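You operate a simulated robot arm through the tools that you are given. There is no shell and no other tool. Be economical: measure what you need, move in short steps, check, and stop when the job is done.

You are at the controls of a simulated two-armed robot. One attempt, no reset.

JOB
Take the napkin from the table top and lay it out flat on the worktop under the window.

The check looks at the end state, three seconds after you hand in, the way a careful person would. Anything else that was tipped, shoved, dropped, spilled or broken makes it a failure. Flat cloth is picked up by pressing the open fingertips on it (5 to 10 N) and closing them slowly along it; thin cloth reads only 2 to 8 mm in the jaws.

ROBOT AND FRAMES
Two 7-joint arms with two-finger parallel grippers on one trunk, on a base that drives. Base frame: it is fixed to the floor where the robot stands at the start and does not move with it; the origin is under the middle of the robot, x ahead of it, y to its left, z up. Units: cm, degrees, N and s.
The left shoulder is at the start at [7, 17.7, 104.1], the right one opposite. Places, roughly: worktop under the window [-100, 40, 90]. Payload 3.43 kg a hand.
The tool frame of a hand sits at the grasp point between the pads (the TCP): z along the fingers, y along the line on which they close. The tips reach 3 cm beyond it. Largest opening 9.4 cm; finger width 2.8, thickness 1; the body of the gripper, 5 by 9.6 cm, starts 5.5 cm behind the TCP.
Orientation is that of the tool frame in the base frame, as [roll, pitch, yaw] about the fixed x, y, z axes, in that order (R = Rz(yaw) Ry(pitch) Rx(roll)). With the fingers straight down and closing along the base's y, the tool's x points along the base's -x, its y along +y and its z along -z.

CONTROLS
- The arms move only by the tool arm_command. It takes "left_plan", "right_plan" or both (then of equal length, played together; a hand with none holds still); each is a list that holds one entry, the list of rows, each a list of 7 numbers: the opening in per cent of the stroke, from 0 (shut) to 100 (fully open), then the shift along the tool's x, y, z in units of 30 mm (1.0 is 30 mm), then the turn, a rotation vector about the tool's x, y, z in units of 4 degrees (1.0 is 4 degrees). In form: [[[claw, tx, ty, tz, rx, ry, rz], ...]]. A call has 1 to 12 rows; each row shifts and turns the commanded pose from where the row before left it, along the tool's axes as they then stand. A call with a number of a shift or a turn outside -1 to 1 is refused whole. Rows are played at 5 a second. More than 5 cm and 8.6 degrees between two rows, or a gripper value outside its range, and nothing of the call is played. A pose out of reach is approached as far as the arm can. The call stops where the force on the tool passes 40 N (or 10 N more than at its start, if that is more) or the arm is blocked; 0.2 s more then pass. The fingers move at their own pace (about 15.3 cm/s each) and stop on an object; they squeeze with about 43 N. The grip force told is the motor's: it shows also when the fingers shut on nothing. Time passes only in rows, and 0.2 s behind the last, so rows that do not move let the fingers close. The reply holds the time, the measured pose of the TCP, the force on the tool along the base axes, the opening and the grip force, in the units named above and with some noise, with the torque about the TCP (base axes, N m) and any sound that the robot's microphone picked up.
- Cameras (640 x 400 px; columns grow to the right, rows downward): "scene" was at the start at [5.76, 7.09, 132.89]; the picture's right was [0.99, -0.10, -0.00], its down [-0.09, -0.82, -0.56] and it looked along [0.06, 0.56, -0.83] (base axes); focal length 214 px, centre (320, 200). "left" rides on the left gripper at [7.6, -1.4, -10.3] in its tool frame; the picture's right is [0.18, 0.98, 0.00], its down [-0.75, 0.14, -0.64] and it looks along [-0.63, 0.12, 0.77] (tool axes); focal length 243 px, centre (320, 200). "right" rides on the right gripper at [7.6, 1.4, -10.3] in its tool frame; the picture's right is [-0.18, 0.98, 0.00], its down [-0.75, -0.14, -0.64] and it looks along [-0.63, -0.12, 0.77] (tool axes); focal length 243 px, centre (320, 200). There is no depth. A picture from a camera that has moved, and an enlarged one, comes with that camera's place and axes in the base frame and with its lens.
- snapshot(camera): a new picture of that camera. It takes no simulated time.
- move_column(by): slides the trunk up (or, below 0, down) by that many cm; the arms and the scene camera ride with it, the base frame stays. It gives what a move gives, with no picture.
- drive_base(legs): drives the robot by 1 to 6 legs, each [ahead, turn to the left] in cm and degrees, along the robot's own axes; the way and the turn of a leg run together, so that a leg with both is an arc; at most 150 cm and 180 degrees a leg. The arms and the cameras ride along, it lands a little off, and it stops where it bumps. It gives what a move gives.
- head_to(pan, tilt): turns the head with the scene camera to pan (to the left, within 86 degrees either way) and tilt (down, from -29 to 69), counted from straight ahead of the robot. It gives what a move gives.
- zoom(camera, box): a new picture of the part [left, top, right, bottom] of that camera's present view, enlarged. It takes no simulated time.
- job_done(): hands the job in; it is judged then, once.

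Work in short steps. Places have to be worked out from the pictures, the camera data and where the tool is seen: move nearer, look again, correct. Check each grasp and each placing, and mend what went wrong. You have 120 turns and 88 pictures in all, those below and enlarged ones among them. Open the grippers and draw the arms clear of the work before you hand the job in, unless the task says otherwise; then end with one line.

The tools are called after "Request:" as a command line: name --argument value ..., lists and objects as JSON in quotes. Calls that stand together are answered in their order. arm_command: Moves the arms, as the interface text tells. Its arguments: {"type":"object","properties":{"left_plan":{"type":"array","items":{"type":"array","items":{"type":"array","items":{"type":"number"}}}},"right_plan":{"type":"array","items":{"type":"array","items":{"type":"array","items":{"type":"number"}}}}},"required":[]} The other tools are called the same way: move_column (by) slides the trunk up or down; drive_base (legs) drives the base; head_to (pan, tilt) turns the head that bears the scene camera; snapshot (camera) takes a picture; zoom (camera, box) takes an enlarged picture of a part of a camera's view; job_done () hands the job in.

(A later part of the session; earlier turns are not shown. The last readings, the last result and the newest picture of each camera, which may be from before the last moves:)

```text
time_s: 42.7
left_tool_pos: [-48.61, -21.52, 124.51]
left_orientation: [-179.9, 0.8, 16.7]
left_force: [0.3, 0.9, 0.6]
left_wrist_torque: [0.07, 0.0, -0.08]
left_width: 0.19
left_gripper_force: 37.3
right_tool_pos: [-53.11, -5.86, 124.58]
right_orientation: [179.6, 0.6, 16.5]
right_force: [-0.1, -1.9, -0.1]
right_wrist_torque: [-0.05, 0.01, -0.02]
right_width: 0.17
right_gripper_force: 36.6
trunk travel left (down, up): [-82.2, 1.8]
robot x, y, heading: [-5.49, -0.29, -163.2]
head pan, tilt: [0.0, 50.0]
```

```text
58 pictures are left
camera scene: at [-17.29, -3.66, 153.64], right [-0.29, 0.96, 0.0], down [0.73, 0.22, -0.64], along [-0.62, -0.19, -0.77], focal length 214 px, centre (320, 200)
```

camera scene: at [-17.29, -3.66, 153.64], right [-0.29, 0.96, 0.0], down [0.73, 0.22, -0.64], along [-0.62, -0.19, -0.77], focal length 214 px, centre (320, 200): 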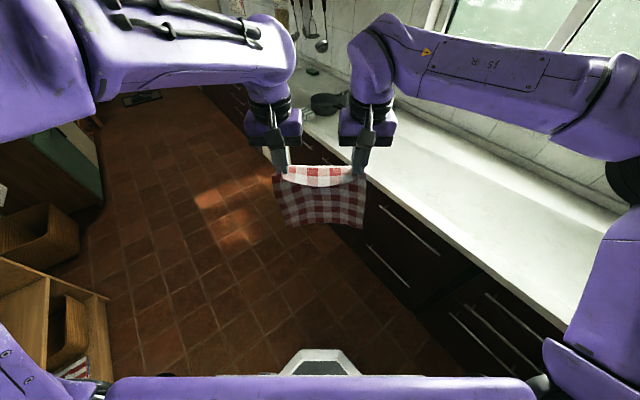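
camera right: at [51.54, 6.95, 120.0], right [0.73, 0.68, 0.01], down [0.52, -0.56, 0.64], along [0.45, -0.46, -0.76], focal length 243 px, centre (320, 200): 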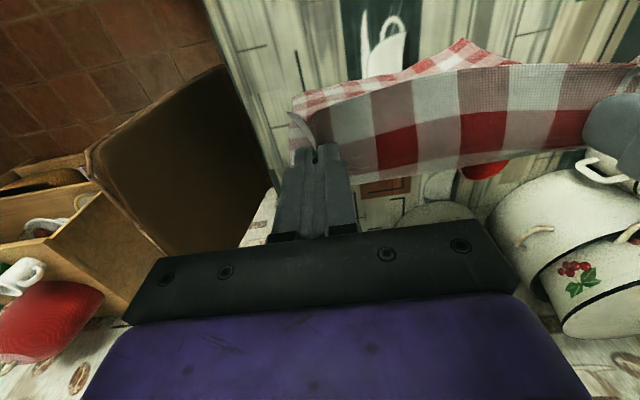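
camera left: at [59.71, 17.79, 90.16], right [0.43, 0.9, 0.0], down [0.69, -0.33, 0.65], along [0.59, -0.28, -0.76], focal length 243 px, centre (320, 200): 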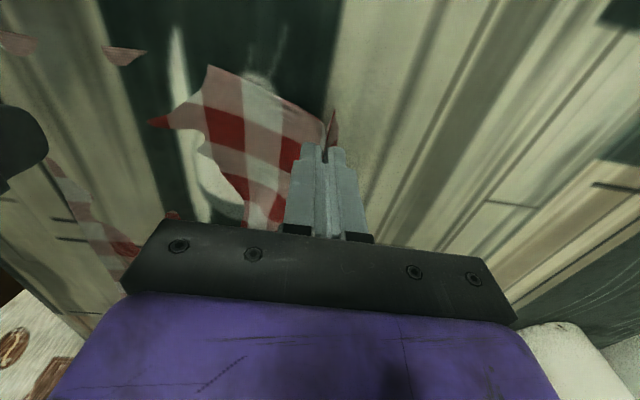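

The floor ahead is free. I drive 28 cm and turn right 52° to face the worktop squarely.

Request:
drive_base --legs '[[28, 0], [0, -52]]'

Request:
snapshot --camera "scene"

```text
time_s: 47.0
left_tool_pos: [-74.89, 13.69, 124.57]
left_orientation: [-179.9, 0.8, -36.2]
left_force: [0.5, 2.3, 0.2]
left_wrist_torque: [0.03, -0.03, 0.0]
left_width: 0.2
left_gripper_force: 36.5
right_tool_pos: [-65.2, 26.9, 124.7]
right_orientation: [179.7, 0.6, -36.5]
right_force: [-0.3, -1.8, -0.9]
right_wrist_torque: [-0.03, 0.0, 0.07]
right_width: 0.16
right_gripper_force: 36.1
trunk travel left (down, up): [-82.2, 1.8]
robot x, y, heading: [-31.62, -8.06, 143.9]
head pan, tilt: [0.0, 50.0]
```

```text
57 pictures are left
camera scene: at [-41.77, -0.37, 153.64], right [0.59, 0.81, 0.0], down [0.62, -0.45, -0.64], along [-0.52, 0.38, -0.77], focal length 214 px, centre (320, 200)
```

scene: 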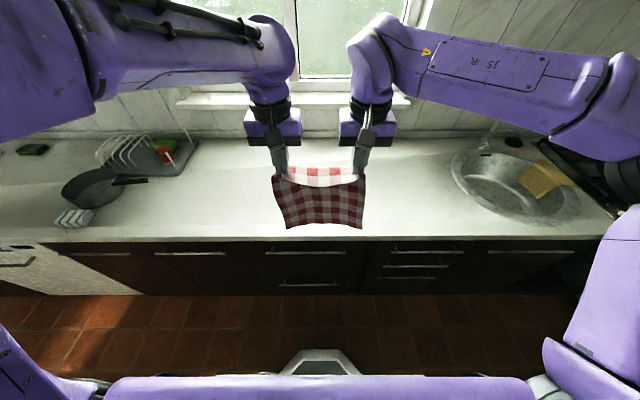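

Aligned well: the counter edge is about 49 cm ahead, the back wall ~110. I drive 11 cm closer, then reach the hands forward 25 cm.

Request:
drive_base --legs '[[11, 0]]'

Request:
arm_command --left_plan '[[[0, -0.93, 0, 0, 0, 0, 0], [0, -0.93, 0, 0, 0, 0, 0], [0, -0.93, 0, 0, 0, 0, 0], [0, -0.93, 0, 0, 0, 0, 0], [0, -0.93, 0, 0, 0, 0, 0], [0, -0.93, 0, 0, 0, 0, 0], [0, -0.93, 0, 0, 0, 0, 0], [0, -0.93, 0, 0, 0, 0, 0], [0, -0.93, 0, 0, 0, 0, 0], [0, 0, 0, 0, 0, 0, 0]]]' --right_plan '[[[0, -0.93, 0, 0, 0, 0, 0], [0, -0.93, 0, 0, 0, 0, 0], [0, -0.93, 0, 0, 0, 0, 0], [0, -0.93, 0, 0, 0, 0, 0], [0, -0.93, 0, 0, 0, 0, 0], [0, -0.93, 0, 0, 0, 0, 0], [0, -0.93, 0, 0, 0, 0, 0], [0, -0.93, 0, 0, 0, 0, 0], [0, -0.93, 0, 0, 0, 0, 0], [0, 0, 0, 0, 0, 0, 0]]]'

Request:
snapshot --camera "scene"

```text
time_s: 48.2
left_tool_pos: [-83.25, 20.06, 124.9]
left_orientation: [-179.9, 1.1, -36.2]
left_force: [0.8, 1.4, 0.4]
left_wrist_torque: [0.04, -0.03, -0.02]
left_width: 0.18
left_gripper_force: 36.6
right_tool_pos: [-73.58, 32.9, 124.79]
right_orientation: [179.7, 0.9, -36.3]
right_force: [-1.4, -1.1, 1.1]
right_wrist_torque: [0.0, 0.04, 0.04]
right_width: 0.2
right_gripper_force: 36.6
trunk travel left (down, up): [-82.2, 1.8]
robot x, y, heading: [-40.58, -1.17, 143.9]
head pan, tilt: [0.0, 50.0]
```

```text
time_s: 49.6
left_tool_pos: [-96.04, 30.55, 123.78]
left_orientation: [-179.3, -1.1, -37.0]
left_force: [18.4, 8.3, 1.0]
left_wrist_torque: [0.26, -0.66, -0.13]
left_width: 0.21
left_gripper_force: 36.3
left hand out of reach, approached as far as the arm can: row 7
right_tool_pos: [-81.22, 38.49, 124.45]
right_orientation: [179.4, 0.7, -35.8]
right_force: [-18.9, -7.5, -0.9]
right_wrist_torque: [-0.31, 0.55, -0.09]
right_width: 0.2
right_gripper_force: 36.7
right hand out of reach, approached as far as the arm can: row 4, 5, 6, 7
trunk travel left (down, up): [-82.2, 1.8]
robot x, y, heading: [-40.57, -1.46, 143.7]
head pan, tilt: [0.0, 50.0]
stopped in row 7 (right hand): the force on the tool passed its limit (the readings are from after the stop); the commanded pose is now the measured one
```

```text
56 pictures are left
camera scene: at [-50.94, 6.46, 153.6], right [0.59, 0.81, 0.0], down [0.62, -0.45, -0.64], along [-0.52, 0.38, -0.77], focal length 214 px, centre (320, 200)
```

scene: 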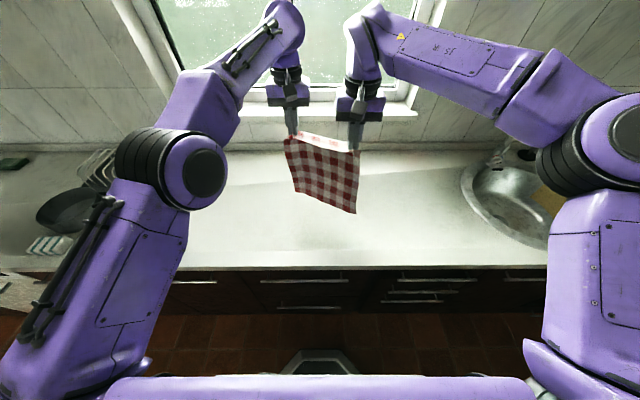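

The right arm hit its reach limit at this height (f≈57 cm), so the hands got uneven. I'll instead lay the cloth from near to far: first bring both hands back even at about 44 cm ahead.

Request:
arm_command --left_plan '[[[0, 0.73, 0, 0, 0, 0, 0], [0, 0.73, 0, 0, 0, 0, 0], [0, 0.73, 0, -0.1, 0, 0, 0], [0, 0.87, 0, -0.1, 0, 0, 0], [0, 0.87, 0, 0, 0, 0, 0], [0, 0.87, 0, 0, 0, 0, 0], [0, 0.87, 0, 0, 0, 0, 0], [0, 0.87, 0, 0, 0, 0, 0], [0, 0, 0, 0, 0, 0, 0]]]' --right_plan '[[[0, 0, 0, 0, 0, 0, 0], [0, 0, 0, 0, 0, 0, 0], [0, 0, 0, 0, 0, 0, 0], [0, 0.87, 0, 0, 0, 0, 0], [0, 0.87, 0, 0, 0, 0, 0], [0, 0.87, 0, 0, 0, 0, 0], [0, 0.87, 0, 0, 0, 0, 0], [0, 0.87, 0, 0, 0, 0, 0], [0, 0, 0, 0, 0, 0, 0]]]'

Request:
drive_base --legs '[[3, 0]]'

Request:
snapshot --camera "scene"

```text
time_s: 51.6
left_tool_pos: [-80.37, 18.45, 124.89]
left_orientation: [-179.7, -1.1, -36.8]
left_force: [-0.1, 0.0, -0.9]
left_wrist_torque: [-0.02, 0.01, 0.03]
left_width: 0.18
left_gripper_force: 36.4
right_tool_pos: [-70.52, 30.64, 124.5]
right_orientation: [179.4, 0.8, -36.0]
right_force: [-1.0, -0.2, -1.1]
right_wrist_torque: [0.01, -0.03, 0.01]
right_width: 0.18
right_gripper_force: 36.5
trunk travel left (down, up): [-82.2, 1.8]
robot x, y, heading: [-40.74, -1.36, 144.0]
head pan, tilt: [0.0, 50.0]
```

```text
time_s: 52.5
left_tool_pos: [-82.04, 19.86, 125.25]
left_orientation: [-179.7, -0.4, -36.9]
left_force: [0.5, -0.9, -0.1]
left_wrist_torque: [0.06, 0.08, 0.01]
left_width: 0.16
left_gripper_force: 36.9
right_tool_pos: [-72.12, 31.86, 124.84]
right_orientation: [179.5, 1.2, -36.0]
right_force: [1.1, -0.3, -0.1]
right_wrist_torque: [0.04, 0.05, -0.03]
right_width: 0.2
right_gripper_force: 36.4
trunk travel left (down, up): [-82.2, 1.8]
robot x, y, heading: [-42.45, 0.08, 143.6]
head pan, tilt: [0.0, 50.0]
```

```text
55 pictures are left
camera scene: at [-52.22, 7.38, 153.72], right [0.59, 0.81, 0.0], down [0.61, -0.45, -0.65], along [-0.52, 0.38, -0.76], focal length 214 px, centre (320, 200)
```

scene: 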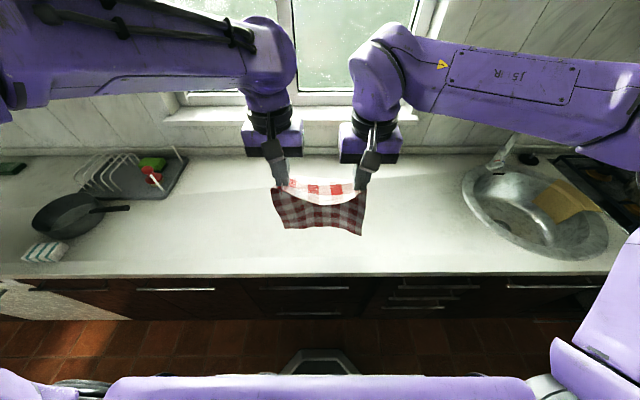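

The trunk seems to have tipped by about half a degree, as though the base front touches the cabinet. I back off 2 cm to be safe and check readings.

Request:
drive_base --legs '[[-2, 0]]'

Request:
head_to --pan 0 --tilt 55

Request:
snapshot --camera "scene"

```text
time_s: 53.2
left_tool_pos: [-81.51, 19.39, 124.81]
left_orientation: [-179.7, -1.2, -37.0]
left_force: [-1.4, 0.6, 1.0]
left_wrist_torque: [-0.02, -0.06, 0.01]
left_width: 0.2
left_gripper_force: 36.2
right_tool_pos: [-71.58, 31.46, 124.2]
right_orientation: [179.5, 0.5, -36.0]
right_force: [-1.1, 0.2, 0.4]
right_wrist_torque: [-0.05, -0.07, 0.01]
right_width: 0.19
right_gripper_force: 36.5
trunk travel left (down, up): [-82.2, 1.8]
robot x, y, heading: [-41.4, -0.59, 143.6]
head pan, tilt: [0.0, 50.0]
```

```text
time_s: 53.9
left_tool_pos: [-81.28, 19.22, 124.85]
left_orientation: [-179.7, -1.1, -36.9]
left_force: [0.1, 0.6, 0.2]
left_wrist_torque: [0.0, -0.05, 0.03]
left_width: 0.21
left_gripper_force: 36.6
right_tool_pos: [-71.3, 31.36, 124.48]
right_orientation: [179.5, 0.8, -35.9]
right_force: [-0.6, 0.0, -0.8]
right_wrist_torque: [-0.02, -0.02, 0.02]
right_width: 0.19
right_gripper_force: 36.3
trunk travel left (down, up): [-82.2, 1.8]
robot x, y, heading: [-41.45, -0.55, 144.1]
head pan, tilt: [0.0, 55.0]
```

```text
54 pictures are left
camera scene: at [-51.19, 6.61, 152.96], right [0.59, 0.81, 0.0], down [0.66, -0.48, -0.57], along [-0.46, 0.34, -0.82], focal length 214 px, centre (320, 200)
```

scene: 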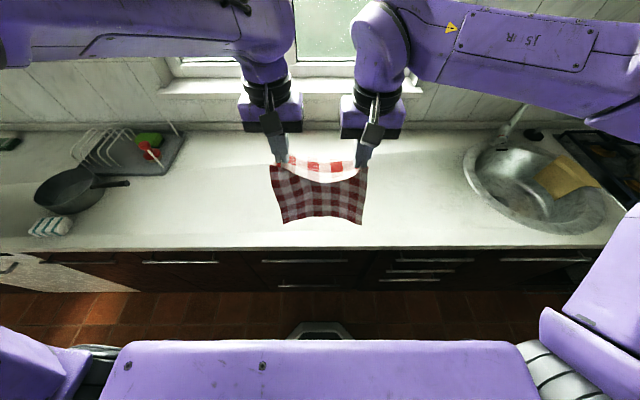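

Settled and level again; the edge is 38.5 cm ahead of the robot axis and the hem (z≈96.5) hangs 5 cm behind it. I even out the hands, stretch the edge lightly, and lower 6 cm until the hem touches.

Request:
arm_command --left_plan '[[[0, -0.3, 0.1, 0.1, 0, 0, 0], [0, 0, 0, 0.5, 0, 0, 0], [0, 0, 0, 0.5, 0, 0, 0], [0, 0, 0, 0.5, 0, 0, 0], [0, 0, 0, 0.4, 0, 0, 0], [0, 0, 0, 0, 0, 0, 0], [0, 0, 0, 0, 0, 0, 0]]]' --right_plan '[[[0, -0.6, -0.1, 0, 0, 0, 0], [0, 0, 0, 0.5, 0, 0, 0], [0, 0, 0, 0.5, 0, 0, 0], [0, 0, 0, 0.5, 0, 0, 0], [0, 0, 0, 0.4, 0, 0, 0], [0, 0, 0, 0, 0, 0, 0], [0, 0, 0, 0, 0, 0, 0]]]'

Request:
snapshot --camera "scene"

Request:
snapshot --camera "right"

```text
time_s: 55.5
left_tool_pos: [-81.92, 19.39, 118.83]
left_orientation: [-179.7, -1.0, -36.9]
left_force: [-0.4, -0.6, 0.4]
left_wrist_torque: [0.01, -0.01, 0.05]
left_width: 0.16
left_gripper_force: 36.0
right_tool_pos: [-72.59, 32.49, 118.72]
right_orientation: [179.5, 0.9, -36.0]
right_force: [0.2, 0.0, 0.8]
right_wrist_torque: [0.0, 0.03, -0.01]
right_width: 0.17
right_gripper_force: 35.8
trunk travel left (down, up): [-82.2, 1.8]
robot x, y, heading: [-41.29, -0.83, 143.9]
head pan, tilt: [0.0, 55.0]
```

```text
53 pictures are left
camera scene: at [-50.99, 6.45, 152.98], right [0.59, 0.81, 0.0], down [0.66, -0.48, -0.57], along [-0.46, 0.34, -0.82], focal length 214 px, centre (320, 200)
```

scene: 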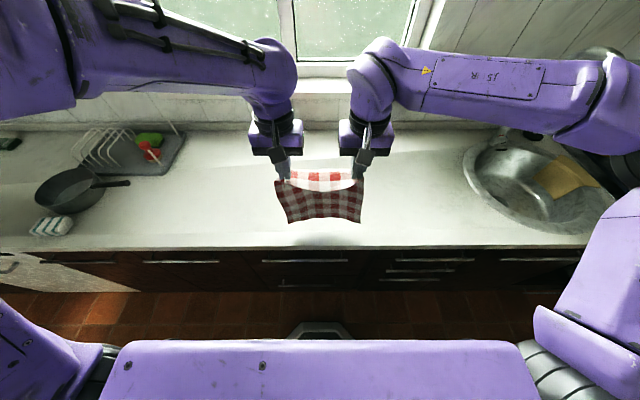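

```text
52 pictures are left
camera right: at [-67.05, 26.91, 128.9], right [-0.73, -0.69, 0.01], down [-0.52, 0.56, 0.65], along [-0.45, 0.47, -0.76], focal length 243 px, centre (320, 200)
```

right: 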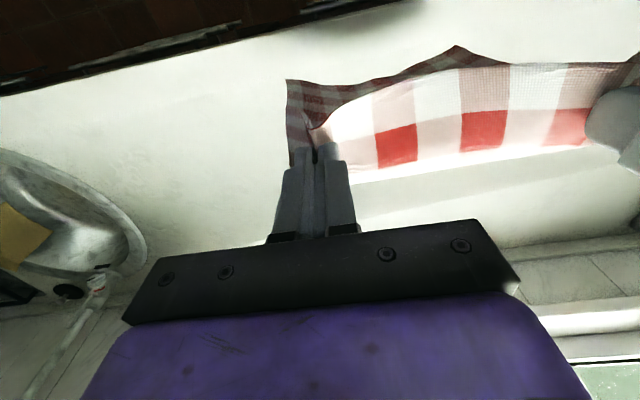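

The hem now touches the counter (the cloth no longer drops, bottom corners at ~f 45). I begin the forward-and-down arc, first 9 rows.

Request:
arm_command --left_plan '[[[0, -0.817, 0, 0.043, 0, 0, 0], [0, -0.81, 0, 0.117, 0, 0, 0], [0, -0.793, 0, 0.2, 0, 0, 0], [0, -0.777, 0, 0.277, 0, 0, 0], [0, -0.733, 0, 0.35, 0, 0, 0], [0, -0.71, 0, 0.427, 0, 0, 0], [0, -0.65, 0, 0.483, 0, 0, 0], [0, -0.61, 0, 0.55, 0, 0, 0], [0, 0, 0, 0, 0, 0, 0]]]' --right_plan '[[[0, -0.817, 0, 0.043, 0, 0, 0], [0, -0.81, 0, 0.117, 0, 0, 0], [0, -0.793, 0, 0.2, 0, 0, 0], [0, -0.777, 0, 0.277, 0, 0, 0], [0, -0.733, 0, 0.35, 0, 0, 0], [0, -0.71, 0, 0.427, 0, 0, 0], [0, -0.65, 0, 0.483, 0, 0, 0], [0, -0.61, 0, 0.55, 0, 0, 0], [0, 0, 0, 0, 0, 0, 0]]]'

Request:
snapshot --camera "scene"

Request:
snapshot --camera "right"

```text
time_s: 57.5
left_tool_pos: [-95.74, 29.97, 111.45]
left_orientation: [-179.6, -0.9, -36.9]
left_force: [0.2, -0.1, -0.5]
left_wrist_torque: [0.0, 0.02, -0.01]
left_width: 0.17
left_gripper_force: 36.4
right_tool_pos: [-86.79, 42.77, 111.81]
right_orientation: [179.4, 0.9, -36.0]
right_force: [-0.3, -0.7, 0.7]
right_wrist_torque: [0.03, -0.01, -0.01]
right_width: 0.19
right_gripper_force: 36.5
trunk travel left (down, up): [-82.2, 1.8]
robot x, y, heading: [-41.38, -0.56, 143.8]
head pan, tilt: [0.0, 55.0]
```

```text
51 pictures are left
camera scene: at [-50.87, 6.39, 153.0], right [0.59, 0.81, 0.0], down [0.66, -0.48, -0.57], along [-0.46, 0.34, -0.82], focal length 214 px, centre (320, 200)
```

scene: 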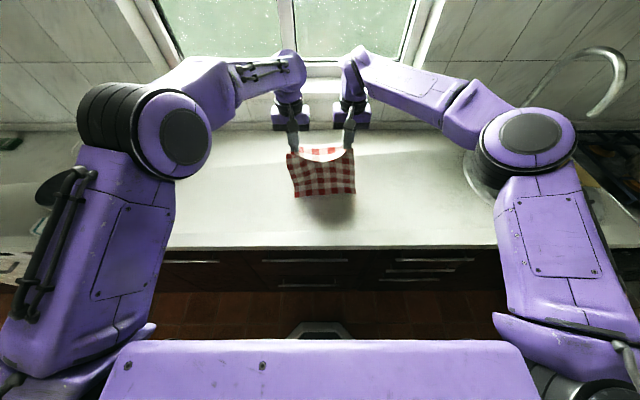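

```text
50 pictures are left
camera right: at [-81.37, 37.16, 121.87], right [-0.73, -0.69, 0.01], down [-0.52, 0.56, 0.65], along [-0.46, 0.47, -0.76], focal length 243 px, centre (320, 200)
```

right: 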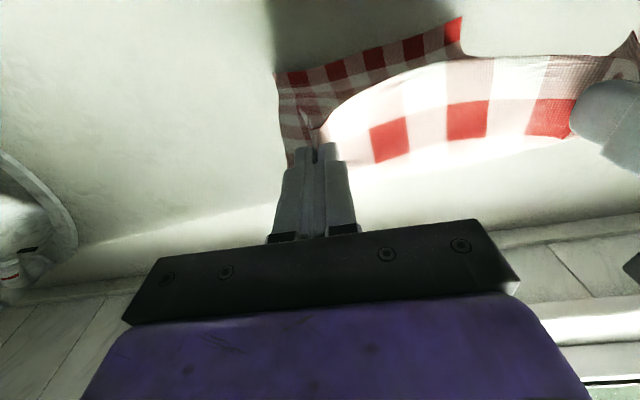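

The hem slid along rather than staying put. I go back up and return to f≈43, let the swing settle, then lower more steeply so the lower part settles on the counter on the robot's side; afterwards I drag forward to draw it flat.

Request:
arm_command --left_plan '[[[0, 0.88, 0, -0.48, 0, 0, 0], [0, 0.88, 0, -0.48, 0, 0, 0], [0, 0.88, 0, -0.48, 0, 0, 0], [0, 0.88, 0, -0.48, 0, 0, 0], [0, 0.88, 0, -0.48, 0, 0, 0], [0, 0.88, 0, -0.48, 0, 0, 0], [0, 0.88, 0, -0.48, 0, 0, 0], [0, 0, 0, 0, 0, 0, 0], [0, 0, 0, 0, 0, 0, 0], [0, 0, 0, 0, 0, 0, 0], [0, 0, 0, 0, 0, 0, 0]]]' --right_plan '[[[0, 0.88, 0, -0.46, 0, 0, 0], [0, 0.88, 0, -0.46, 0, 0, 0], [0, 0.88, 0, -0.46, 0, 0, 0], [0, 0.88, 0, -0.46, 0, 0, 0], [0, 0.88, 0, -0.46, 0, 0, 0], [0, 0.88, 0, -0.46, 0, 0, 0], [0, 0.88, 0, -0.46, 0, 0, 0], [0, 0, 0, 0, 0, 0, 0], [0, 0, 0, 0, 0, 0, 0], [0, 0, 0, 0, 0, 0, 0], [0, 0, 0, 0, 0, 0, 0]]]'

Request:
arm_command --left_plan '[[[0, 0, 0, 0.5, 0, 0, 0], [0, 0, 0, 0.5, 0, 0, 0], [0, 0, 0, 0.5, 0, 0, 0], [0, 0, 0, 0.5, 0, 0, 0], [0, 0, 0, 0, 0, 0, 0], [0, -0.4, 0, 0.667, 0, 0, 0], [0, -0.4, 0, 0.667, 0, 0, 0], [0, -0.4, 0, 0.667, 0, 0, 0], [0, -0.4, 0, 0.667, 0, 0, 0], [0, -0.4, 0, 0.667, 0, 0, 0], [0, 0, 0, 0, 0, 0, 0]]]' --right_plan '[[[0, 0, 0, 0.5, 0, 0, 0], [0, 0, 0, 0.5, 0, 0, 0], [0, 0, 0, 0.5, 0, 0, 0], [0, 0, 0, 0.5, 0, 0, 0], [0, 0, 0, 0, 0, 0, 0], [0, -0.4, 0, 0.667, 0, 0, 0], [0, -0.4, 0, 0.667, 0, 0, 0], [0, -0.4, 0, 0.667, 0, 0, 0], [0, -0.4, 0, 0.667, 0, 0, 0], [0, -0.4, 0, 0.667, 0, 0, 0], [0, 0, 0, 0, 0, 0, 0]]]'

Request:
snapshot --camera "scene"

Request:
snapshot --camera "right"

```text
time_s: 59.9
left_tool_pos: [-81.44, 18.81, 121.65]
left_orientation: [-179.6, -0.9, -36.9]
left_force: [1.0, 0.9, -0.3]
left_wrist_torque: [0.02, -0.04, -0.03]
left_width: 0.19
left_gripper_force: 36.9
right_tool_pos: [-71.72, 32.08, 121.09]
right_orientation: [179.5, 0.8, -36.0]
right_force: [-0.6, -0.9, 1.2]
right_wrist_torque: [-0.03, 0.03, 0.0]
right_width: 0.16
right_gripper_force: 36.7
trunk travel left (down, up): [-82.2, 1.8]
robot x, y, heading: [-41.35, -0.78, 143.9]
head pan, tilt: [0.0, 55.0]
```

```text
time_s: 62.3
left_tool_pos: [-85.81, 22.28, 105.64]
left_orientation: [-179.7, -0.9, -37.0]
left_force: [1.0, -0.5, 0.0]
left_wrist_torque: [0.03, 0.0, 0.03]
left_width: 0.2
left_gripper_force: 36.4
right_tool_pos: [-77.02, 35.57, 105.35]
right_orientation: [179.5, 0.9, -36.0]
right_force: [0.5, 0.4, 0.3]
right_wrist_torque: [-0.01, 0.04, -0.01]
right_width: 0.2
right_gripper_force: 36.4
trunk travel left (down, up): [-82.2, 1.8]
robot x, y, heading: [-41.12, -0.61, 143.7]
head pan, tilt: [0.0, 55.0]
```

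```text
49 pictures are left
camera scene: at [-50.85, 6.37, 153.0], right [0.59, 0.81, 0.0], down [0.66, -0.48, -0.57], along [-0.46, 0.34, -0.82], focal length 214 px, centre (320, 200)
```

scene: 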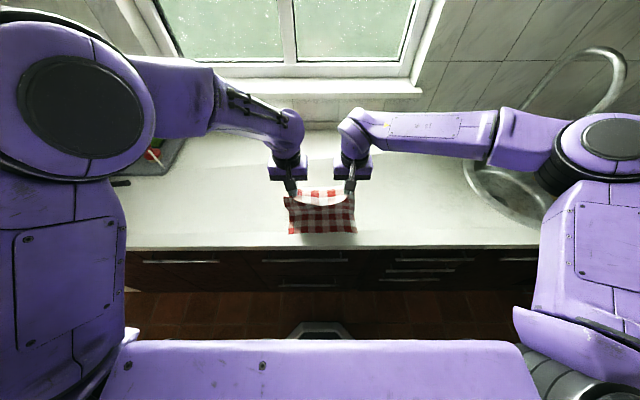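

```text
48 pictures are left
camera right: at [-71.49, 29.95, 115.4], right [-0.73, -0.69, 0.01], down [-0.52, 0.56, 0.65], along [-0.45, 0.47, -0.76], focal length 243 px, centre (320, 200)
```

right: 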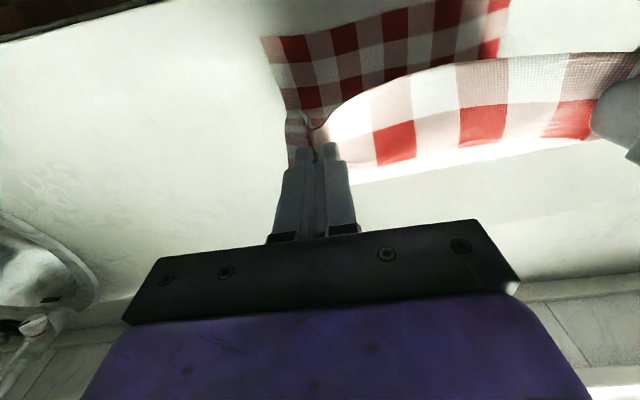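

The lower part now lies toward the robot with its hem at f≈43. I keep going forward and down.

Request:
arm_command --left_plan '[[[0, -0.5, 0, 0.55, 0, 0, 0], [0, -0.55, 0, 0.55, 0, 0, 0], [0, -0.65, 0, 0.55, 0, 0, 0], [0, -0.7, 0, 0.5, 0, 0, 0], [0, -0.75, 0, 0.5, 0, 0, 0], [0, -0.75, 0, 0.4, 0, 0, 0], [0, 0, 0, 0, 0, 0, 0]]]' --right_plan '[[[0, -0.5, 0, 0.55, 0, 0, 0], [0, -0.55, 0, 0.55, 0, 0, 0], [0, -0.65, 0, 0.55, 0, 0, 0], [0, -0.7, 0, 0.5, 0, 0, 0], [0, -0.75, 0, 0.5, 0, 0, 0], [0, -0.75, 0, 0.4, 0, 0, 0], [0, 0, 0, 0, 0, 0, 0]]]'

Request:
snapshot --camera "scene"

Request:
snapshot --camera "right"

```text
time_s: 63.9
left_tool_pos: [-95.07, 29.29, 96.19]
left_orientation: [-179.6, -0.9, -36.9]
left_force: [-0.1, -0.4, -0.8]
left_wrist_torque: [-0.02, 0.0, 0.03]
left_width: 0.24
left_gripper_force: 36.5
right_tool_pos: [-86.68, 42.47, 96.15]
right_orientation: [179.4, 0.9, -36.1]
right_force: [0.3, -0.1, 0.1]
right_wrist_torque: [-0.01, 0.0, -0.01]
right_width: 0.15
right_gripper_force: 36.7
trunk travel left (down, up): [-82.2, 1.8]
robot x, y, heading: [-40.98, -0.57, 143.7]
head pan, tilt: [0.0, 55.0]
```

```text
47 pictures are left
camera scene: at [-50.87, 6.41, 153.0], right [0.59, 0.81, 0.0], down [0.66, -0.48, -0.57], along [-0.46, 0.34, -0.82], focal length 214 px, centre (320, 200)
```

scene: 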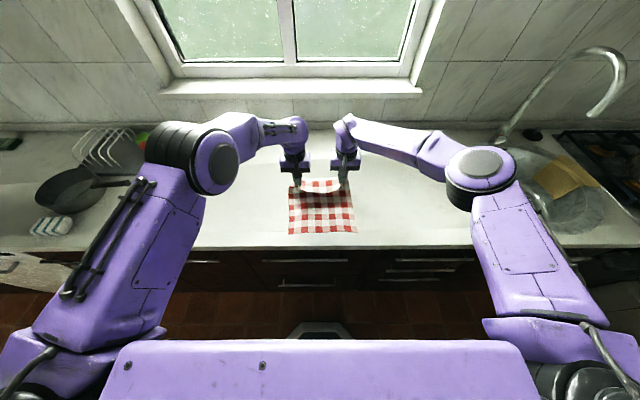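

```text
46 pictures are left
camera right: at [-81.12, 36.77, 106.31], right [-0.73, -0.69, 0.01], down [-0.52, 0.56, 0.65], along [-0.46, 0.47, -0.76], focal length 243 px, centre (320, 200)
```

right: 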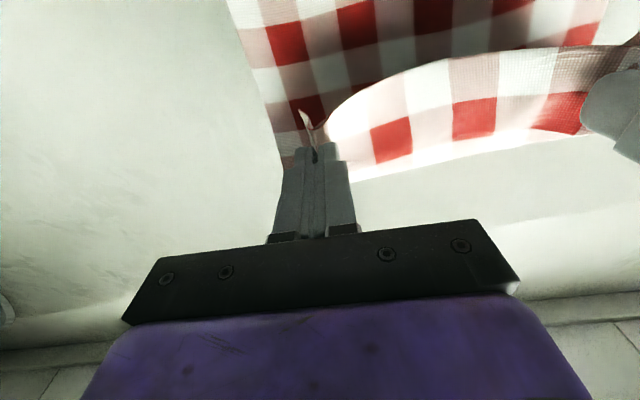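

Laying out well: hem fixed at f≈43, hands at 61. I move 7 cm more forward while easing down.

Request:
arm_command --left_plan '[[[0, -0.6, 0, 0.15, 0, 0, 0], [0, -0.6, 0, 0.1, 0, 0, 0], [0, -0.6, 0, 0.1, 0, 0, 0], [0, -0.5, 0, 0.1, 0, 0, 0], [0, 0, 0, 0, 0, 0, 0]]]' --right_plan '[[[0, -0.6, 0, 0.15, 0, 0, 0], [0, -0.6, 0, 0.1, 0, 0, 0], [0, -0.6, 0, 0.1, 0, 0, 0], [0, -0.5, 0, 0.1, 0, 0, 0], [0, 0, 0, 0, 0, 0, 0]]]'

Request:
zoom --camera "scene" --box '[240, 130, 400, 260]'

Request:
snapshot --camera "right"

```text
time_s: 65.1
left_tool_pos: [-99.39, 31.88, 95.27]
left_orientation: [-179.8, -0.9, -36.8]
left_force: [-0.2, 0.7, -1.0]
left_wrist_torque: [0.03, -0.01, 0.01]
left_width: 0.19
left_gripper_force: 36.7
left hand out of reach, approached as far as the arm can: row 3, 4
right_tool_pos: [-88.84, 44.1, 95.69]
right_orientation: [179.4, 0.8, -35.9]
right_force: [-0.6, -0.3, -0.1]
right_wrist_torque: [0.0, 0.02, 0.02]
right_width: 0.18
right_gripper_force: 36.8
right hand out of reach, approached as far as the arm can: row 2, 3, 4
trunk travel left (down, up): [-82.2, 1.8]
robot x, y, heading: [-41.36, -0.69, 143.9]
head pan, tilt: [0.0, 55.0]
```

```text
3.08 times, centred on (320, 195) of scene
camera zoom: at [-50.96, 6.46, 152.99], right [0.59, 0.81, 0.0], down [0.66, -0.48, -0.57], along [-0.46, 0.34, -0.82], focal length 660 px, centre (320, 215)
```

zoom: 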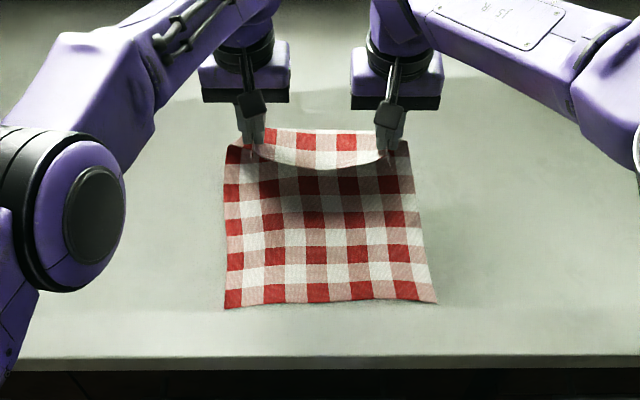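

```text
44 pictures are left
camera right: at [-83.28, 38.44, 105.74], right [-0.73, -0.69, 0.01], down [-0.52, 0.56, 0.65], along [-0.45, 0.47, -0.76], focal length 243 px, centre (320, 200)
```

right: 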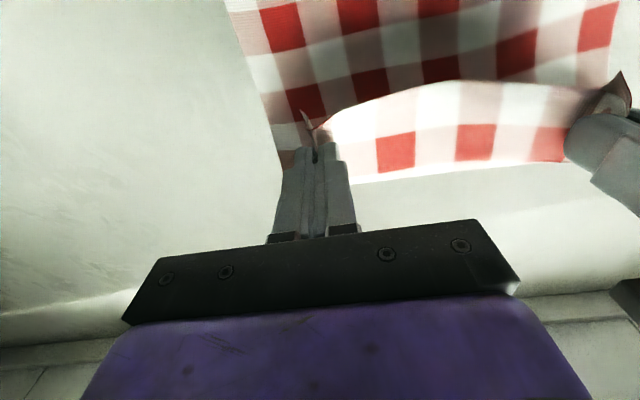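

Reach limit is near f≈65; about 4 cm of slack remains. I drive the base forward 4 cm to draw the cloth straighter.

Request:
drive_base --legs '[[4, 0]]'

Request:
zoom --camera "scene" --box '[240, 130, 400, 260]'

```text
time_s: 66.0
left_tool_pos: [-102.07, 34.06, 95.98]
left_orientation: [-179.8, -0.4, -36.9]
left_force: [0.7, -1.0, 1.5]
left_wrist_torque: [0.08, 0.07, 0.05]
left_width: 0.19
left_gripper_force: 37.0
right_tool_pos: [-91.46, 46.04, 96.24]
right_orientation: [179.4, 1.2, -35.9]
right_force: [-0.3, -0.2, -0.2]
right_wrist_torque: [-0.04, 0.03, 0.0]
right_width: 0.19
right_gripper_force: 37.1
trunk travel left (down, up): [-82.2, 1.8]
robot x, y, heading: [-44.38, 1.53, 144.0]
head pan, tilt: [0.0, 55.0]
```

```text
3.08 times, centred on (320, 195) of scene
camera zoom: at [-53.53, 8.42, 153.05], right [0.59, 0.81, 0.0], down [0.66, -0.48, -0.58], along [-0.47, 0.34, -0.82], focal length 660 px, centre (320, 215)
```

zoom: 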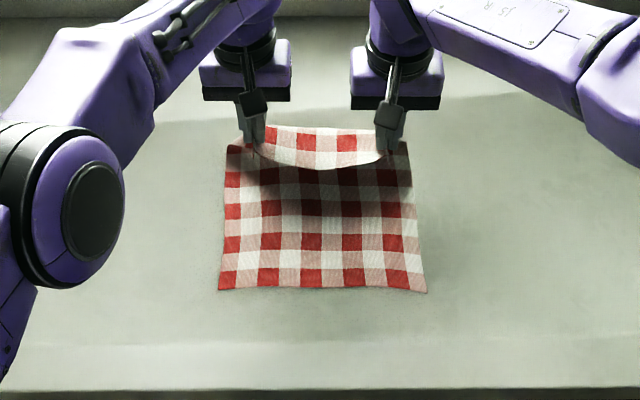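

Now the cloth is nearly straight. I spread the hands slightly and lower to the counter.

Request:
arm_command --left_plan '[[[0, 0, 0.12, 0.15, 0, 0, 0], [0, 0, 0, 0.15, 0, 0, 0], [0, 0, 0, 0.15, 0, 0, 0], [0, 0, 0, 0.15, 0, 0, 0], [0, 0, 0, 0, 0, 0, 0]]]' --right_plan '[[[0, 0, -0.12, 0.15, 0, 0, 0], [0, 0, 0, 0.15, 0, 0, 0], [0, 0, 0, 0.15, 0, 0, 0], [0, 0, 0, 0.15, 0, 0, 0], [0, 0, 0, 0, 0, 0, 0]]]'

Request:
snapshot --camera "right"

Request:
snapshot --camera "left"

```text
time_s: 67.2
left_tool_pos: [-102.57, 34.03, 93.68]
left_orientation: [-179.8, -0.7, -36.9]
left_force: [5.7, 5.4, 0.6]
left_wrist_torque: [0.19, -0.21, -0.04]
left_width: 0.2
left_gripper_force: 36.5
right_tool_pos: [-91.63, 46.6, 94.32]
right_orientation: [179.4, 1.0, -35.9]
right_force: [-5.3, -6.9, 0.3]
right_wrist_torque: [-0.21, 0.23, 0.05]
right_width: 0.18
right_gripper_force: 36.5
trunk travel left (down, up): [-82.2, 1.8]
robot x, y, heading: [-44.56, 1.44, 144.0]
head pan, tilt: [0.0, 55.0]
```

```text
42 pictures are left
camera right: at [-86.09, 40.89, 104.27], right [-0.73, -0.69, 0.01], down [-0.51, 0.55, 0.65], along [-0.46, 0.47, -0.76], focal length 243 px, centre (320, 200)
```

right: 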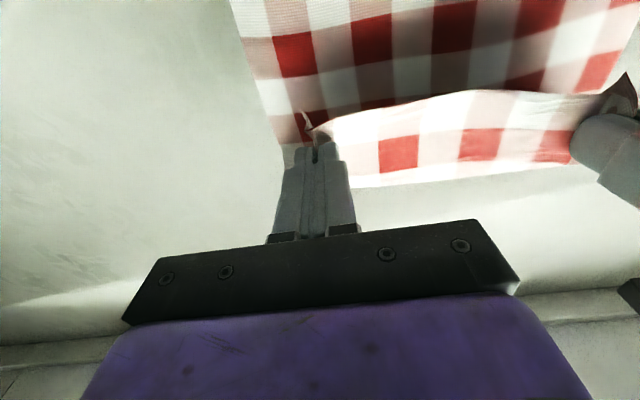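

```text
41 pictures are left
camera left: at [-95.76, 30.61, 104.0], right [-0.44, -0.9, 0.0], down [-0.7, 0.34, 0.63], along [-0.57, 0.28, -0.78], focal length 243 px, centre (320, 200)
```

left: 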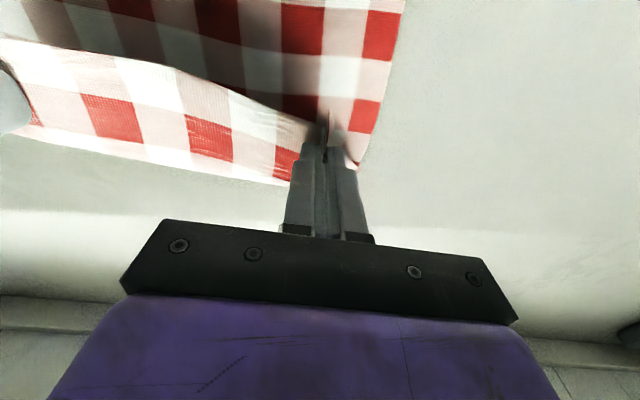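

The free border forms a flap folded back over the body on the robot's side, because I laid it "forward". Releasing here would leave a fold. I'll lift it again and lay it the other way (far hem first, pulling back), tilting the fingers forward to gain reach. First: up and back.

Request:
arm_command --left_plan '[[[0, 0.2, -0.1, -0.6, 0, 0, 0], [0, 0.5, 0, -0.95, 0, 0, 0], [0, 0.5, 0, -0.95, 0, 0, 0], [0, 0.6, 0, -0.95, 0, 0, 0], [0, 0.6, 0, -0.95, 0, 0, 0], [0, 0.6, 0, -0.95, 0, 0, 0], [0, 0.6, 0, -0.95, 0, 0, 0], [0, 0.6, 0, -0.95, 0, 0, 0], [0, 0.6, 0, -0.95, 0, 0, 0], [0, 0.5, 0, -0.95, 0, 0, 0], [0, 0, 0, 0, 0, 0, 0]]]' --right_plan '[[[0, 0.2, 0.1, -0.6, 0, 0, 0], [0, 0.5, 0, -0.95, 0, 0, 0], [0, 0.5, 0, -0.95, 0, 0, 0], [0, 0.6, 0, -0.95, 0, 0, 0], [0, 0.6, 0, -0.95, 0, 0, 0], [0, 0.6, 0, -0.95, 0, 0, 0], [0, 0.6, 0, -0.95, 0, 0, 0], [0, 0.6, 0, -0.95, 0, 0, 0], [0, 0.6, 0, -0.95, 0, 0, 0], [0, 0.5, 0, -0.95, 0, 0, 0], [0, 0, 0, 0, 0, 0, 0]]]'

Request:
arm_command --left_plan '[[[0, 0, 0, 0, 0, -1, 0], [0, 0, 0, 0, 0, -1, 0], [0, 0, 0, 0, 0, -1, 0], [0, 0, 0, 0, 0, -1, 0], [0, 0, 0, 0, 0, -1, 0], [0, 0, 0, 0, 0, -1, 0], [0, 0, 0, 0, 0, -1, 0], [0, 0, 0, 0, 0, -1, 0], [0, 0, 0, 0, 0, -1, 0], [0, 0, 0, 0, 0, -1, 0], [0, 0, 0, 0, 0, 0, 0]]]' --right_plan '[[[0, 0, 0, 0, 0, -1, 0], [0, 0, 0, 0, 0, -1, 0], [0, 0, 0, 0, 0, -1, 0], [0, 0, 0, 0, 0, -1, 0], [0, 0, 0, 0, 0, -1, 0], [0, 0, 0, 0, 0, -1, 0], [0, 0, 0, 0, 0, -1, 0], [0, 0, 0, 0, 0, -1, 0], [0, 0, 0, 0, 0, -1, 0], [0, 0, 0, 0, 0, -1, 0], [0, 0, 0, 0, 0, 0, 0]]]'

Request:
snapshot --camera "scene"

```text
time_s: 69.6
left_tool_pos: [-90.21, 24.84, 121.3]
left_orientation: [-179.6, -0.9, -37.0]
left_force: [10.7, 10.8, 0.2]
left_wrist_torque: [0.31, -0.3, -0.09]
left_width: 0.23
left_gripper_force: 36.5
right_tool_pos: [-78.53, 36.99, 121.34]
right_orientation: [179.4, 1.0, -35.9]
right_force: [-10.5, -9.7, -0.2]
right_wrist_torque: [-0.32, 0.32, 0.04]
right_width: 0.19
right_gripper_force: 36.6
trunk travel left (down, up): [-82.2, 1.8]
robot x, y, heading: [-44.35, 1.36, 143.8]
head pan, tilt: [0.0, 55.0]
```

```text
time_s: 72.0
left_tool_pos: [-90.13, 24.87, 121.28]
left_orientation: [-179.6, 39.2, -36.6]
left_force: [11.0, 10.6, 0.3]
left_wrist_torque: [0.17, -0.21, -0.37]
left_width: 0.21
left_gripper_force: 36.3
right_tool_pos: [-78.48, 36.85, 121.17]
right_orientation: [179.3, 41.1, -36.5]
right_force: [-10.8, -10.7, 0.0]
right_wrist_torque: [-0.26, 0.23, 0.29]
right_width: 0.17
right_gripper_force: 37.0
trunk travel left (down, up): [-82.2, 1.8]
robot x, y, heading: [-44.46, 1.49, 143.8]
head pan, tilt: [0.0, 55.0]
```

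```text
40 pictures are left
camera scene: at [-54.21, 8.87, 152.98], right [0.59, 0.81, 0.0], down [0.66, -0.48, -0.57], along [-0.46, 0.34, -0.82], focal length 214 px, centre (320, 200)
```

scene: 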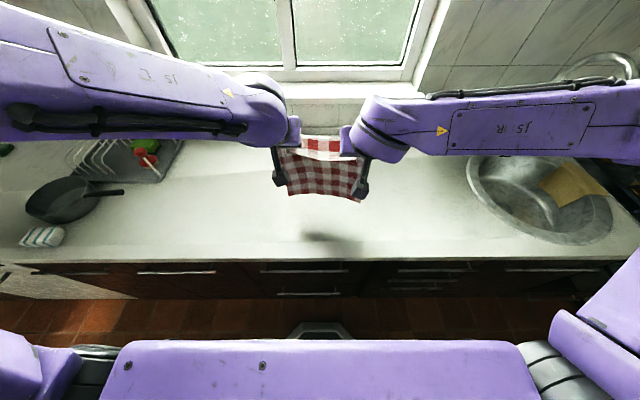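

Fingers are now tilted 40° forward and the cloth hangs free. I ease the stretch, even the hands out and reach forward to f≈72.

Request:
arm_command --left_plan '[[[0, -0.742, -0.06, 0.544, 0, 0, 0], [0, -0.742, 0, 0.544, 0, 0, 0], [0, -0.742, 0, 0.544, 0, 0, 0], [0, -0.742, 0, 0.544, 0, 0, 0], [0, -0.742, 0, 0.544, 0, 0, 0], [0, -0.742, 0, 0.544, 0, 0, 0], [0, 0, 0, 0, 0, 0, 0]]]' --right_plan '[[[0, -0.818, 0.06, 0.608, 0, 0, 0], [0, -0.818, 0, 0.608, 0, 0, 0], [0, -0.818, 0, 0.608, 0, 0, 0], [0, -0.818, 0, 0.608, 0, 0, 0], [0, -0.818, 0, 0.608, 0, 0, 0], [0, -0.818, 0, 0.608, 0, 0, 0], [0, 0, 0, 0, 0, 0, 0]]]'

Request:
snapshot --camera "scene"

```text
time_s: 73.6
left_tool_pos: [-103.24, 35.01, 122.11]
left_orientation: [-179.6, 39.2, -36.7]
left_force: [0.5, -0.1, -0.2]
left_wrist_torque: [-0.01, -0.01, 0.02]
left_width: 0.18
left_gripper_force: 36.6
right_tool_pos: [-93.33, 47.63, 122.61]
right_orientation: [179.4, 41.0, -36.5]
right_force: [-0.4, 0.7, 0.4]
right_wrist_torque: [0.0, 0.04, -0.01]
right_width: 0.16
right_gripper_force: 36.1
trunk travel left (down, up): [-82.2, 1.8]
robot x, y, heading: [-44.28, 1.48, 143.7]
head pan, tilt: [0.0, 55.0]
```

```text
39 pictures are left
camera scene: at [-54.12, 8.77, 153.0], right [0.59, 0.81, 0.0], down [0.66, -0.48, -0.57], along [-0.46, 0.34, -0.82], focal length 214 px, centre (320, 200)
```

scene: 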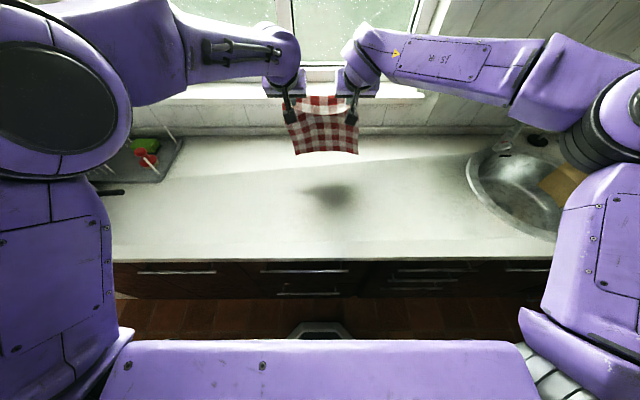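

All within reach. I go 4 cm further forward, then lower 4 cm and look at the hem.

Request:
arm_command --left_plan '[[[0, -0.536, 0, 0.45, 0, 0, 0], [0, -0.536, 0, 0.45, 0, 0, 0], [0, 0.43, 0, 0.51, 0, 0, 0], [0, 0.43, 0, 0.51, 0, 0, 0], [0, 0, 0, 0, 0, 0, 0], [0, 0, 0, 0, 0, 0, 0], [0, 0, 0, 0, 0, 0, 0]]]' --right_plan '[[[0, -0.536, 0, 0.45, 0, 0, 0], [0, -0.536, 0, 0.45, 0, 0, 0], [0, 0.43, 0, 0.51, 0, 0, 0], [0, 0.43, 0, 0.51, 0, 0, 0], [0, 0, 0, 0, 0, 0, 0], [0, 0, 0, 0, 0, 0, 0], [0, 0, 0, 0, 0, 0, 0]]]'

Request:
zoom --camera "scene" --box '[220, 60, 440, 250]'

Request:
snapshot --camera "left"

```text
time_s: 75.2
left_tool_pos: [-106.63, 37.42, 118.05]
left_orientation: [-179.7, 39.2, -36.7]
left_force: [0.8, 0.0, -0.6]
left_wrist_torque: [0.02, -0.01, 0.0]
left_width: 0.19
left_gripper_force: 36.5
right_tool_pos: [-96.74, 50.13, 118.66]
right_orientation: [179.3, 41.1, -36.3]
right_force: [-0.1, -0.6, -0.2]
right_wrist_torque: [-0.02, 0.01, 0.04]
right_width: 0.17
right_gripper_force: 36.7
trunk travel left (down, up): [-82.2, 1.8]
robot x, y, heading: [-44.4, 1.72, 143.8]
head pan, tilt: [0.0, 55.0]
```

```text
2.11 times, centred on (330, 155) of scene
camera zoom: at [-54.27, 8.89, 152.98], right [0.59, 0.81, 0.0], down [0.66, -0.48, -0.57], along [-0.46, 0.34, -0.82], focal length 452 px, centre (299, 295)
```

zoom: 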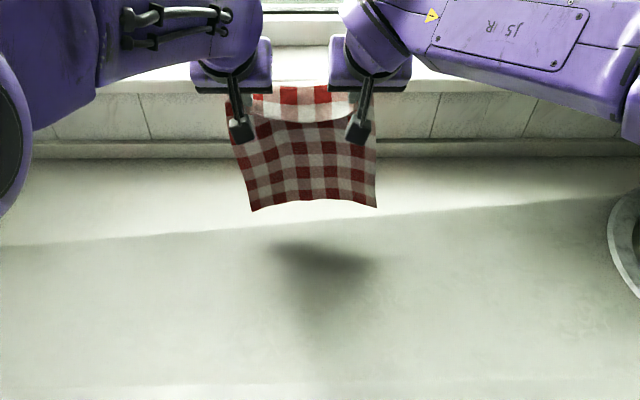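

```text
37 pictures are left
camera left: at [-95.95, 31.09, 121.05], right [-0.48, -0.87, -0.12], down [-0.23, -0.01, 0.97], along [-0.85, 0.49, -0.2], focal length 243 px, centre (320, 200)
```

left: 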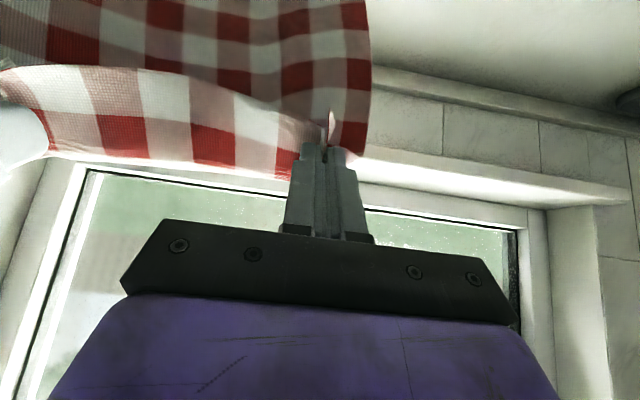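

The hem hovers only a few cm above the counter; the flap is on the robot side as desired. I lower until the hem touches, then continue down steeply while drawing slightly back.

Request:
arm_command --left_plan '[[[0, 0.32, 0, 0.383, 0, 0, 0], [0, 0.32, 0, 0.383, 0, 0, 0], [0, 0, 0, 0, 0, 0, 0], [0, 0.735, 0, 0.254, 0, 0, 0], [0, 0.735, 0, 0.254, 0, 0, 0], [0, 0.735, 0, 0.254, 0, 0, 0], [0, 0, 0, 0, 0, 0, 0]]]' --right_plan '[[[0, 0.42, 0, 0.5, 0, 0, 0], [0, 0.34, 0, 0.4, 0, 0, 0], [0, 0, 0, 0, 0, 0, 0], [0, 0.735, 0, 0.254, 0, 0, 0], [0, 0.735, 0, 0.254, 0, 0, 0], [0, 0.735, 0, 0.254, 0, 0, 0], [0, 0, 0, 0, 0, 0, 0]]]'

Request:
zoom --camera "scene" --box '[220, 60, 440, 250]'

Request:
snapshot --camera "left"

```text
time_s: 76.8
left_tool_pos: [-103.99, 34.79, 109.45]
left_orientation: [-178.3, 39.1, -34.8]
left_force: [3.0, 3.8, -0.2]
left_wrist_torque: [0.07, -0.08, -0.14]
left_width: 0.19
left_gripper_force: 35.8
right_tool_pos: [-94.1, 47.82, 109.06]
right_orientation: [179.2, 41.0, -36.4]
right_force: [-2.6, -3.5, -0.1]
right_wrist_torque: [-0.04, 0.06, 0.14]
right_width: 0.19
right_gripper_force: 36.4
trunk travel left (down, up): [-82.2, 1.8]
robot x, y, heading: [-44.52, 1.55, 144.0]
head pan, tilt: [0.0, 55.0]
```

```text
2.11 times, centred on (330, 155) of scene
camera zoom: at [-54.21, 8.83, 152.99], right [0.59, 0.81, 0.0], down [0.66, -0.48, -0.57], along [-0.46, 0.34, -0.82], focal length 452 px, centre (299, 295)
```

zoom: 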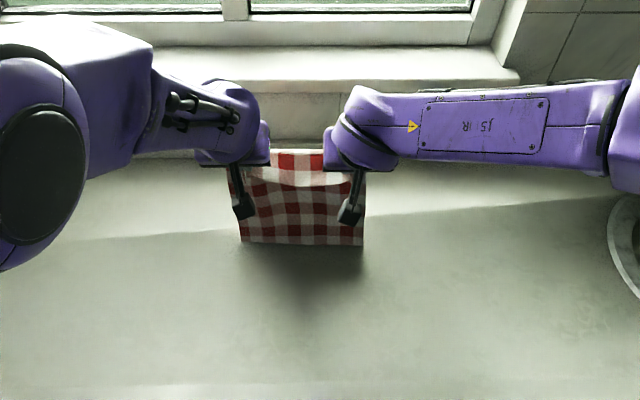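

```text
35 pictures are left
camera left: at [-93.25, 28.53, 112.49], right [-0.46, -0.88, -0.14], down [-0.24, -0.03, 0.97], along [-0.85, 0.48, -0.2], focal length 243 px, centre (320, 200)
```

left: 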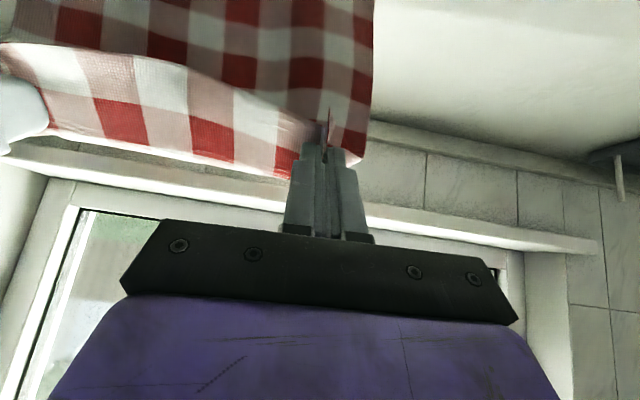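

The hem is down at f≈67, hands at ~69. I draw the hands back 9 cm with little lowering so the body leans away from the robot.

Request:
arm_command --left_plan '[[[0, 0.6, 0, -0.3, 0, 0, 0], [0, 0.65, 0, -0.3, 0, 0, 0], [0, 0.65, 0, -0.3, 0, 0, 0], [0, 0.65, 0, -0.3, 0, 0, 0], [0, 0, 0, 0, 0, 0, 0]]]' --right_plan '[[[0, 0.6, 0, -0.3, 0, 0, 0], [0, 0.65, 0, -0.3, 0, 0, 0], [0, 0.65, 0, -0.3, 0, 0, 0], [0, 0.65, 0, -0.3, 0, 0, 0], [0, 0, 0, 0, 0, 0, 0]]]'

Request:
zoom --camera "scene" --box '[220, 60, 440, 250]'

Request:
snapshot --camera "left"

```text
time_s: 77.5
left_tool_pos: [-99.18, 30.71, 101.97]
left_orientation: [-175.8, 32.2, -32.2]
left_force: [12.1, 18.3, 9.4]
left_wrist_torque: [0.57, -0.18, -0.47]
left_width: 0.21
left_gripper_force: 37.1
right_tool_pos: [-90.34, 44.37, 107.44]
right_orientation: [179.0, 40.6, -35.5]
right_force: [-12.6, -18.1, -8.8]
right_wrist_torque: [-0.5, 0.09, 0.43]
right_width: 0.17
right_gripper_force: 36.2
trunk travel left (down, up): [-82.2, 1.8]
robot x, y, heading: [-44.18, 1.38, 143.7]
head pan, tilt: [0.0, 55.0]
stopped in row 3 (left hand): the force on the tool passed its limit (the readings are from after the stop); the commanded pose is now the measured one
```

```text
2.11 times, centred on (330, 155) of scene
camera zoom: at [-54.16, 8.83, 152.99], right [0.59, 0.81, 0.0], down [0.66, -0.48, -0.57], along [-0.46, 0.34, -0.82], focal length 452 px, centre (299, 295)
```

zoom: 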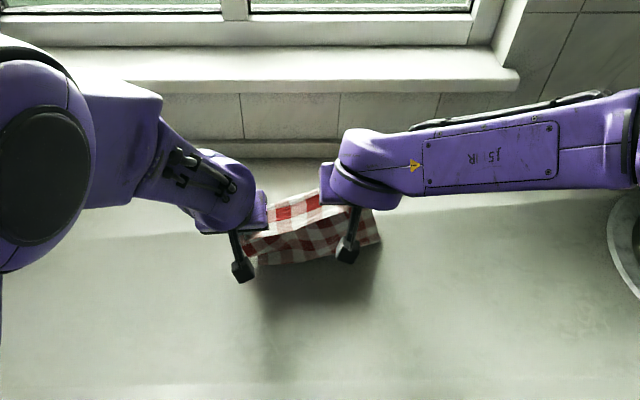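

```text
33 pictures are left
camera left: at [-88.75, 24.96, 106.54], right [-0.42, -0.89, -0.16], down [-0.36, 0.0, 0.93], along [-0.83, 0.45, -0.32], focal length 243 px, centre (320, 200)
```

left: 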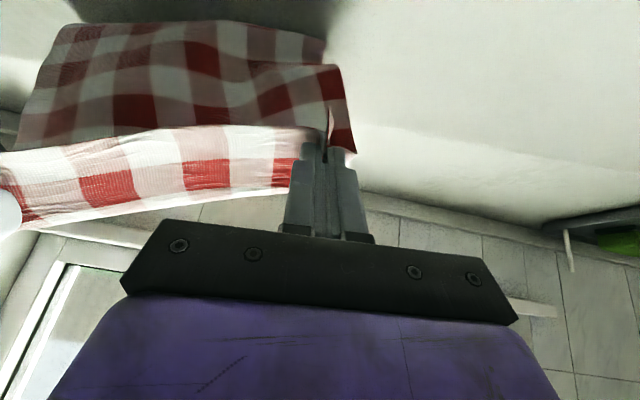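

The left arm ran into a joint limit with this tilt and sagged, skewing the cloth. I recover: raise left level with right, then both up 15 cm, and correct the left hand's orientation.

Request:
arm_command --left_plan '[[[0, -0.477, 0, -0.763, 0, 0, 0], [0, -0.477, 0, -0.763, 0, 0, 0], [0, -0.442, 0, -0.706, 0, 0, 0], [0, -0.442, 0, -0.706, -0.46, 0, 0.87], [0, -0.442, 0, -0.706, 0, 0, 0], [0, -0.442, 0, -0.706, 0, 0, 0], [0, -0.442, 0, -0.706, 0, 0, 0], [0, 0, 0, 0, 0, 0, 0]]]' --right_plan '[[[0, 0, 0, 0, 0, 0, 0], [0, 0, 0, 0, 0, 0, 0], [0, -0.54, 0, -0.633, 0, 0, 0], [0, -0.54, 0, -0.633, 0, 0, 0], [0, -0.54, 0, -0.633, 0, 0, 0], [0, -0.54, 0, -0.633, 0, 0, 0], [0, -0.54, 0, -0.633, 0, 0, 0], [0, 0, 0, 0, 0, 0, 0]]]'

```text
time_s: 79.3
left_tool_pos: [-99.36, 30.51, 119.76]
left_orientation: [179.4, 32.1, -36.9]
left_force: [9.8, 15.6, 0.9]
left_wrist_torque: [0.43, -0.23, -0.33]
left_width: 0.19
left_gripper_force: 36.4
right_tool_pos: [-90.34, 44.82, 120.24]
right_orientation: [179.1, 40.7, -35.9]
right_force: [-9.9, -16.8, -0.4]
right_wrist_torque: [-0.39, 0.23, 0.35]
right_width: 0.17
right_gripper_force: 36.4
trunk travel left (down, up): [-82.2, 1.8]
robot x, y, heading: [-44.4, 1.83, 144.1]
head pan, tilt: [0.0, 55.0]
```

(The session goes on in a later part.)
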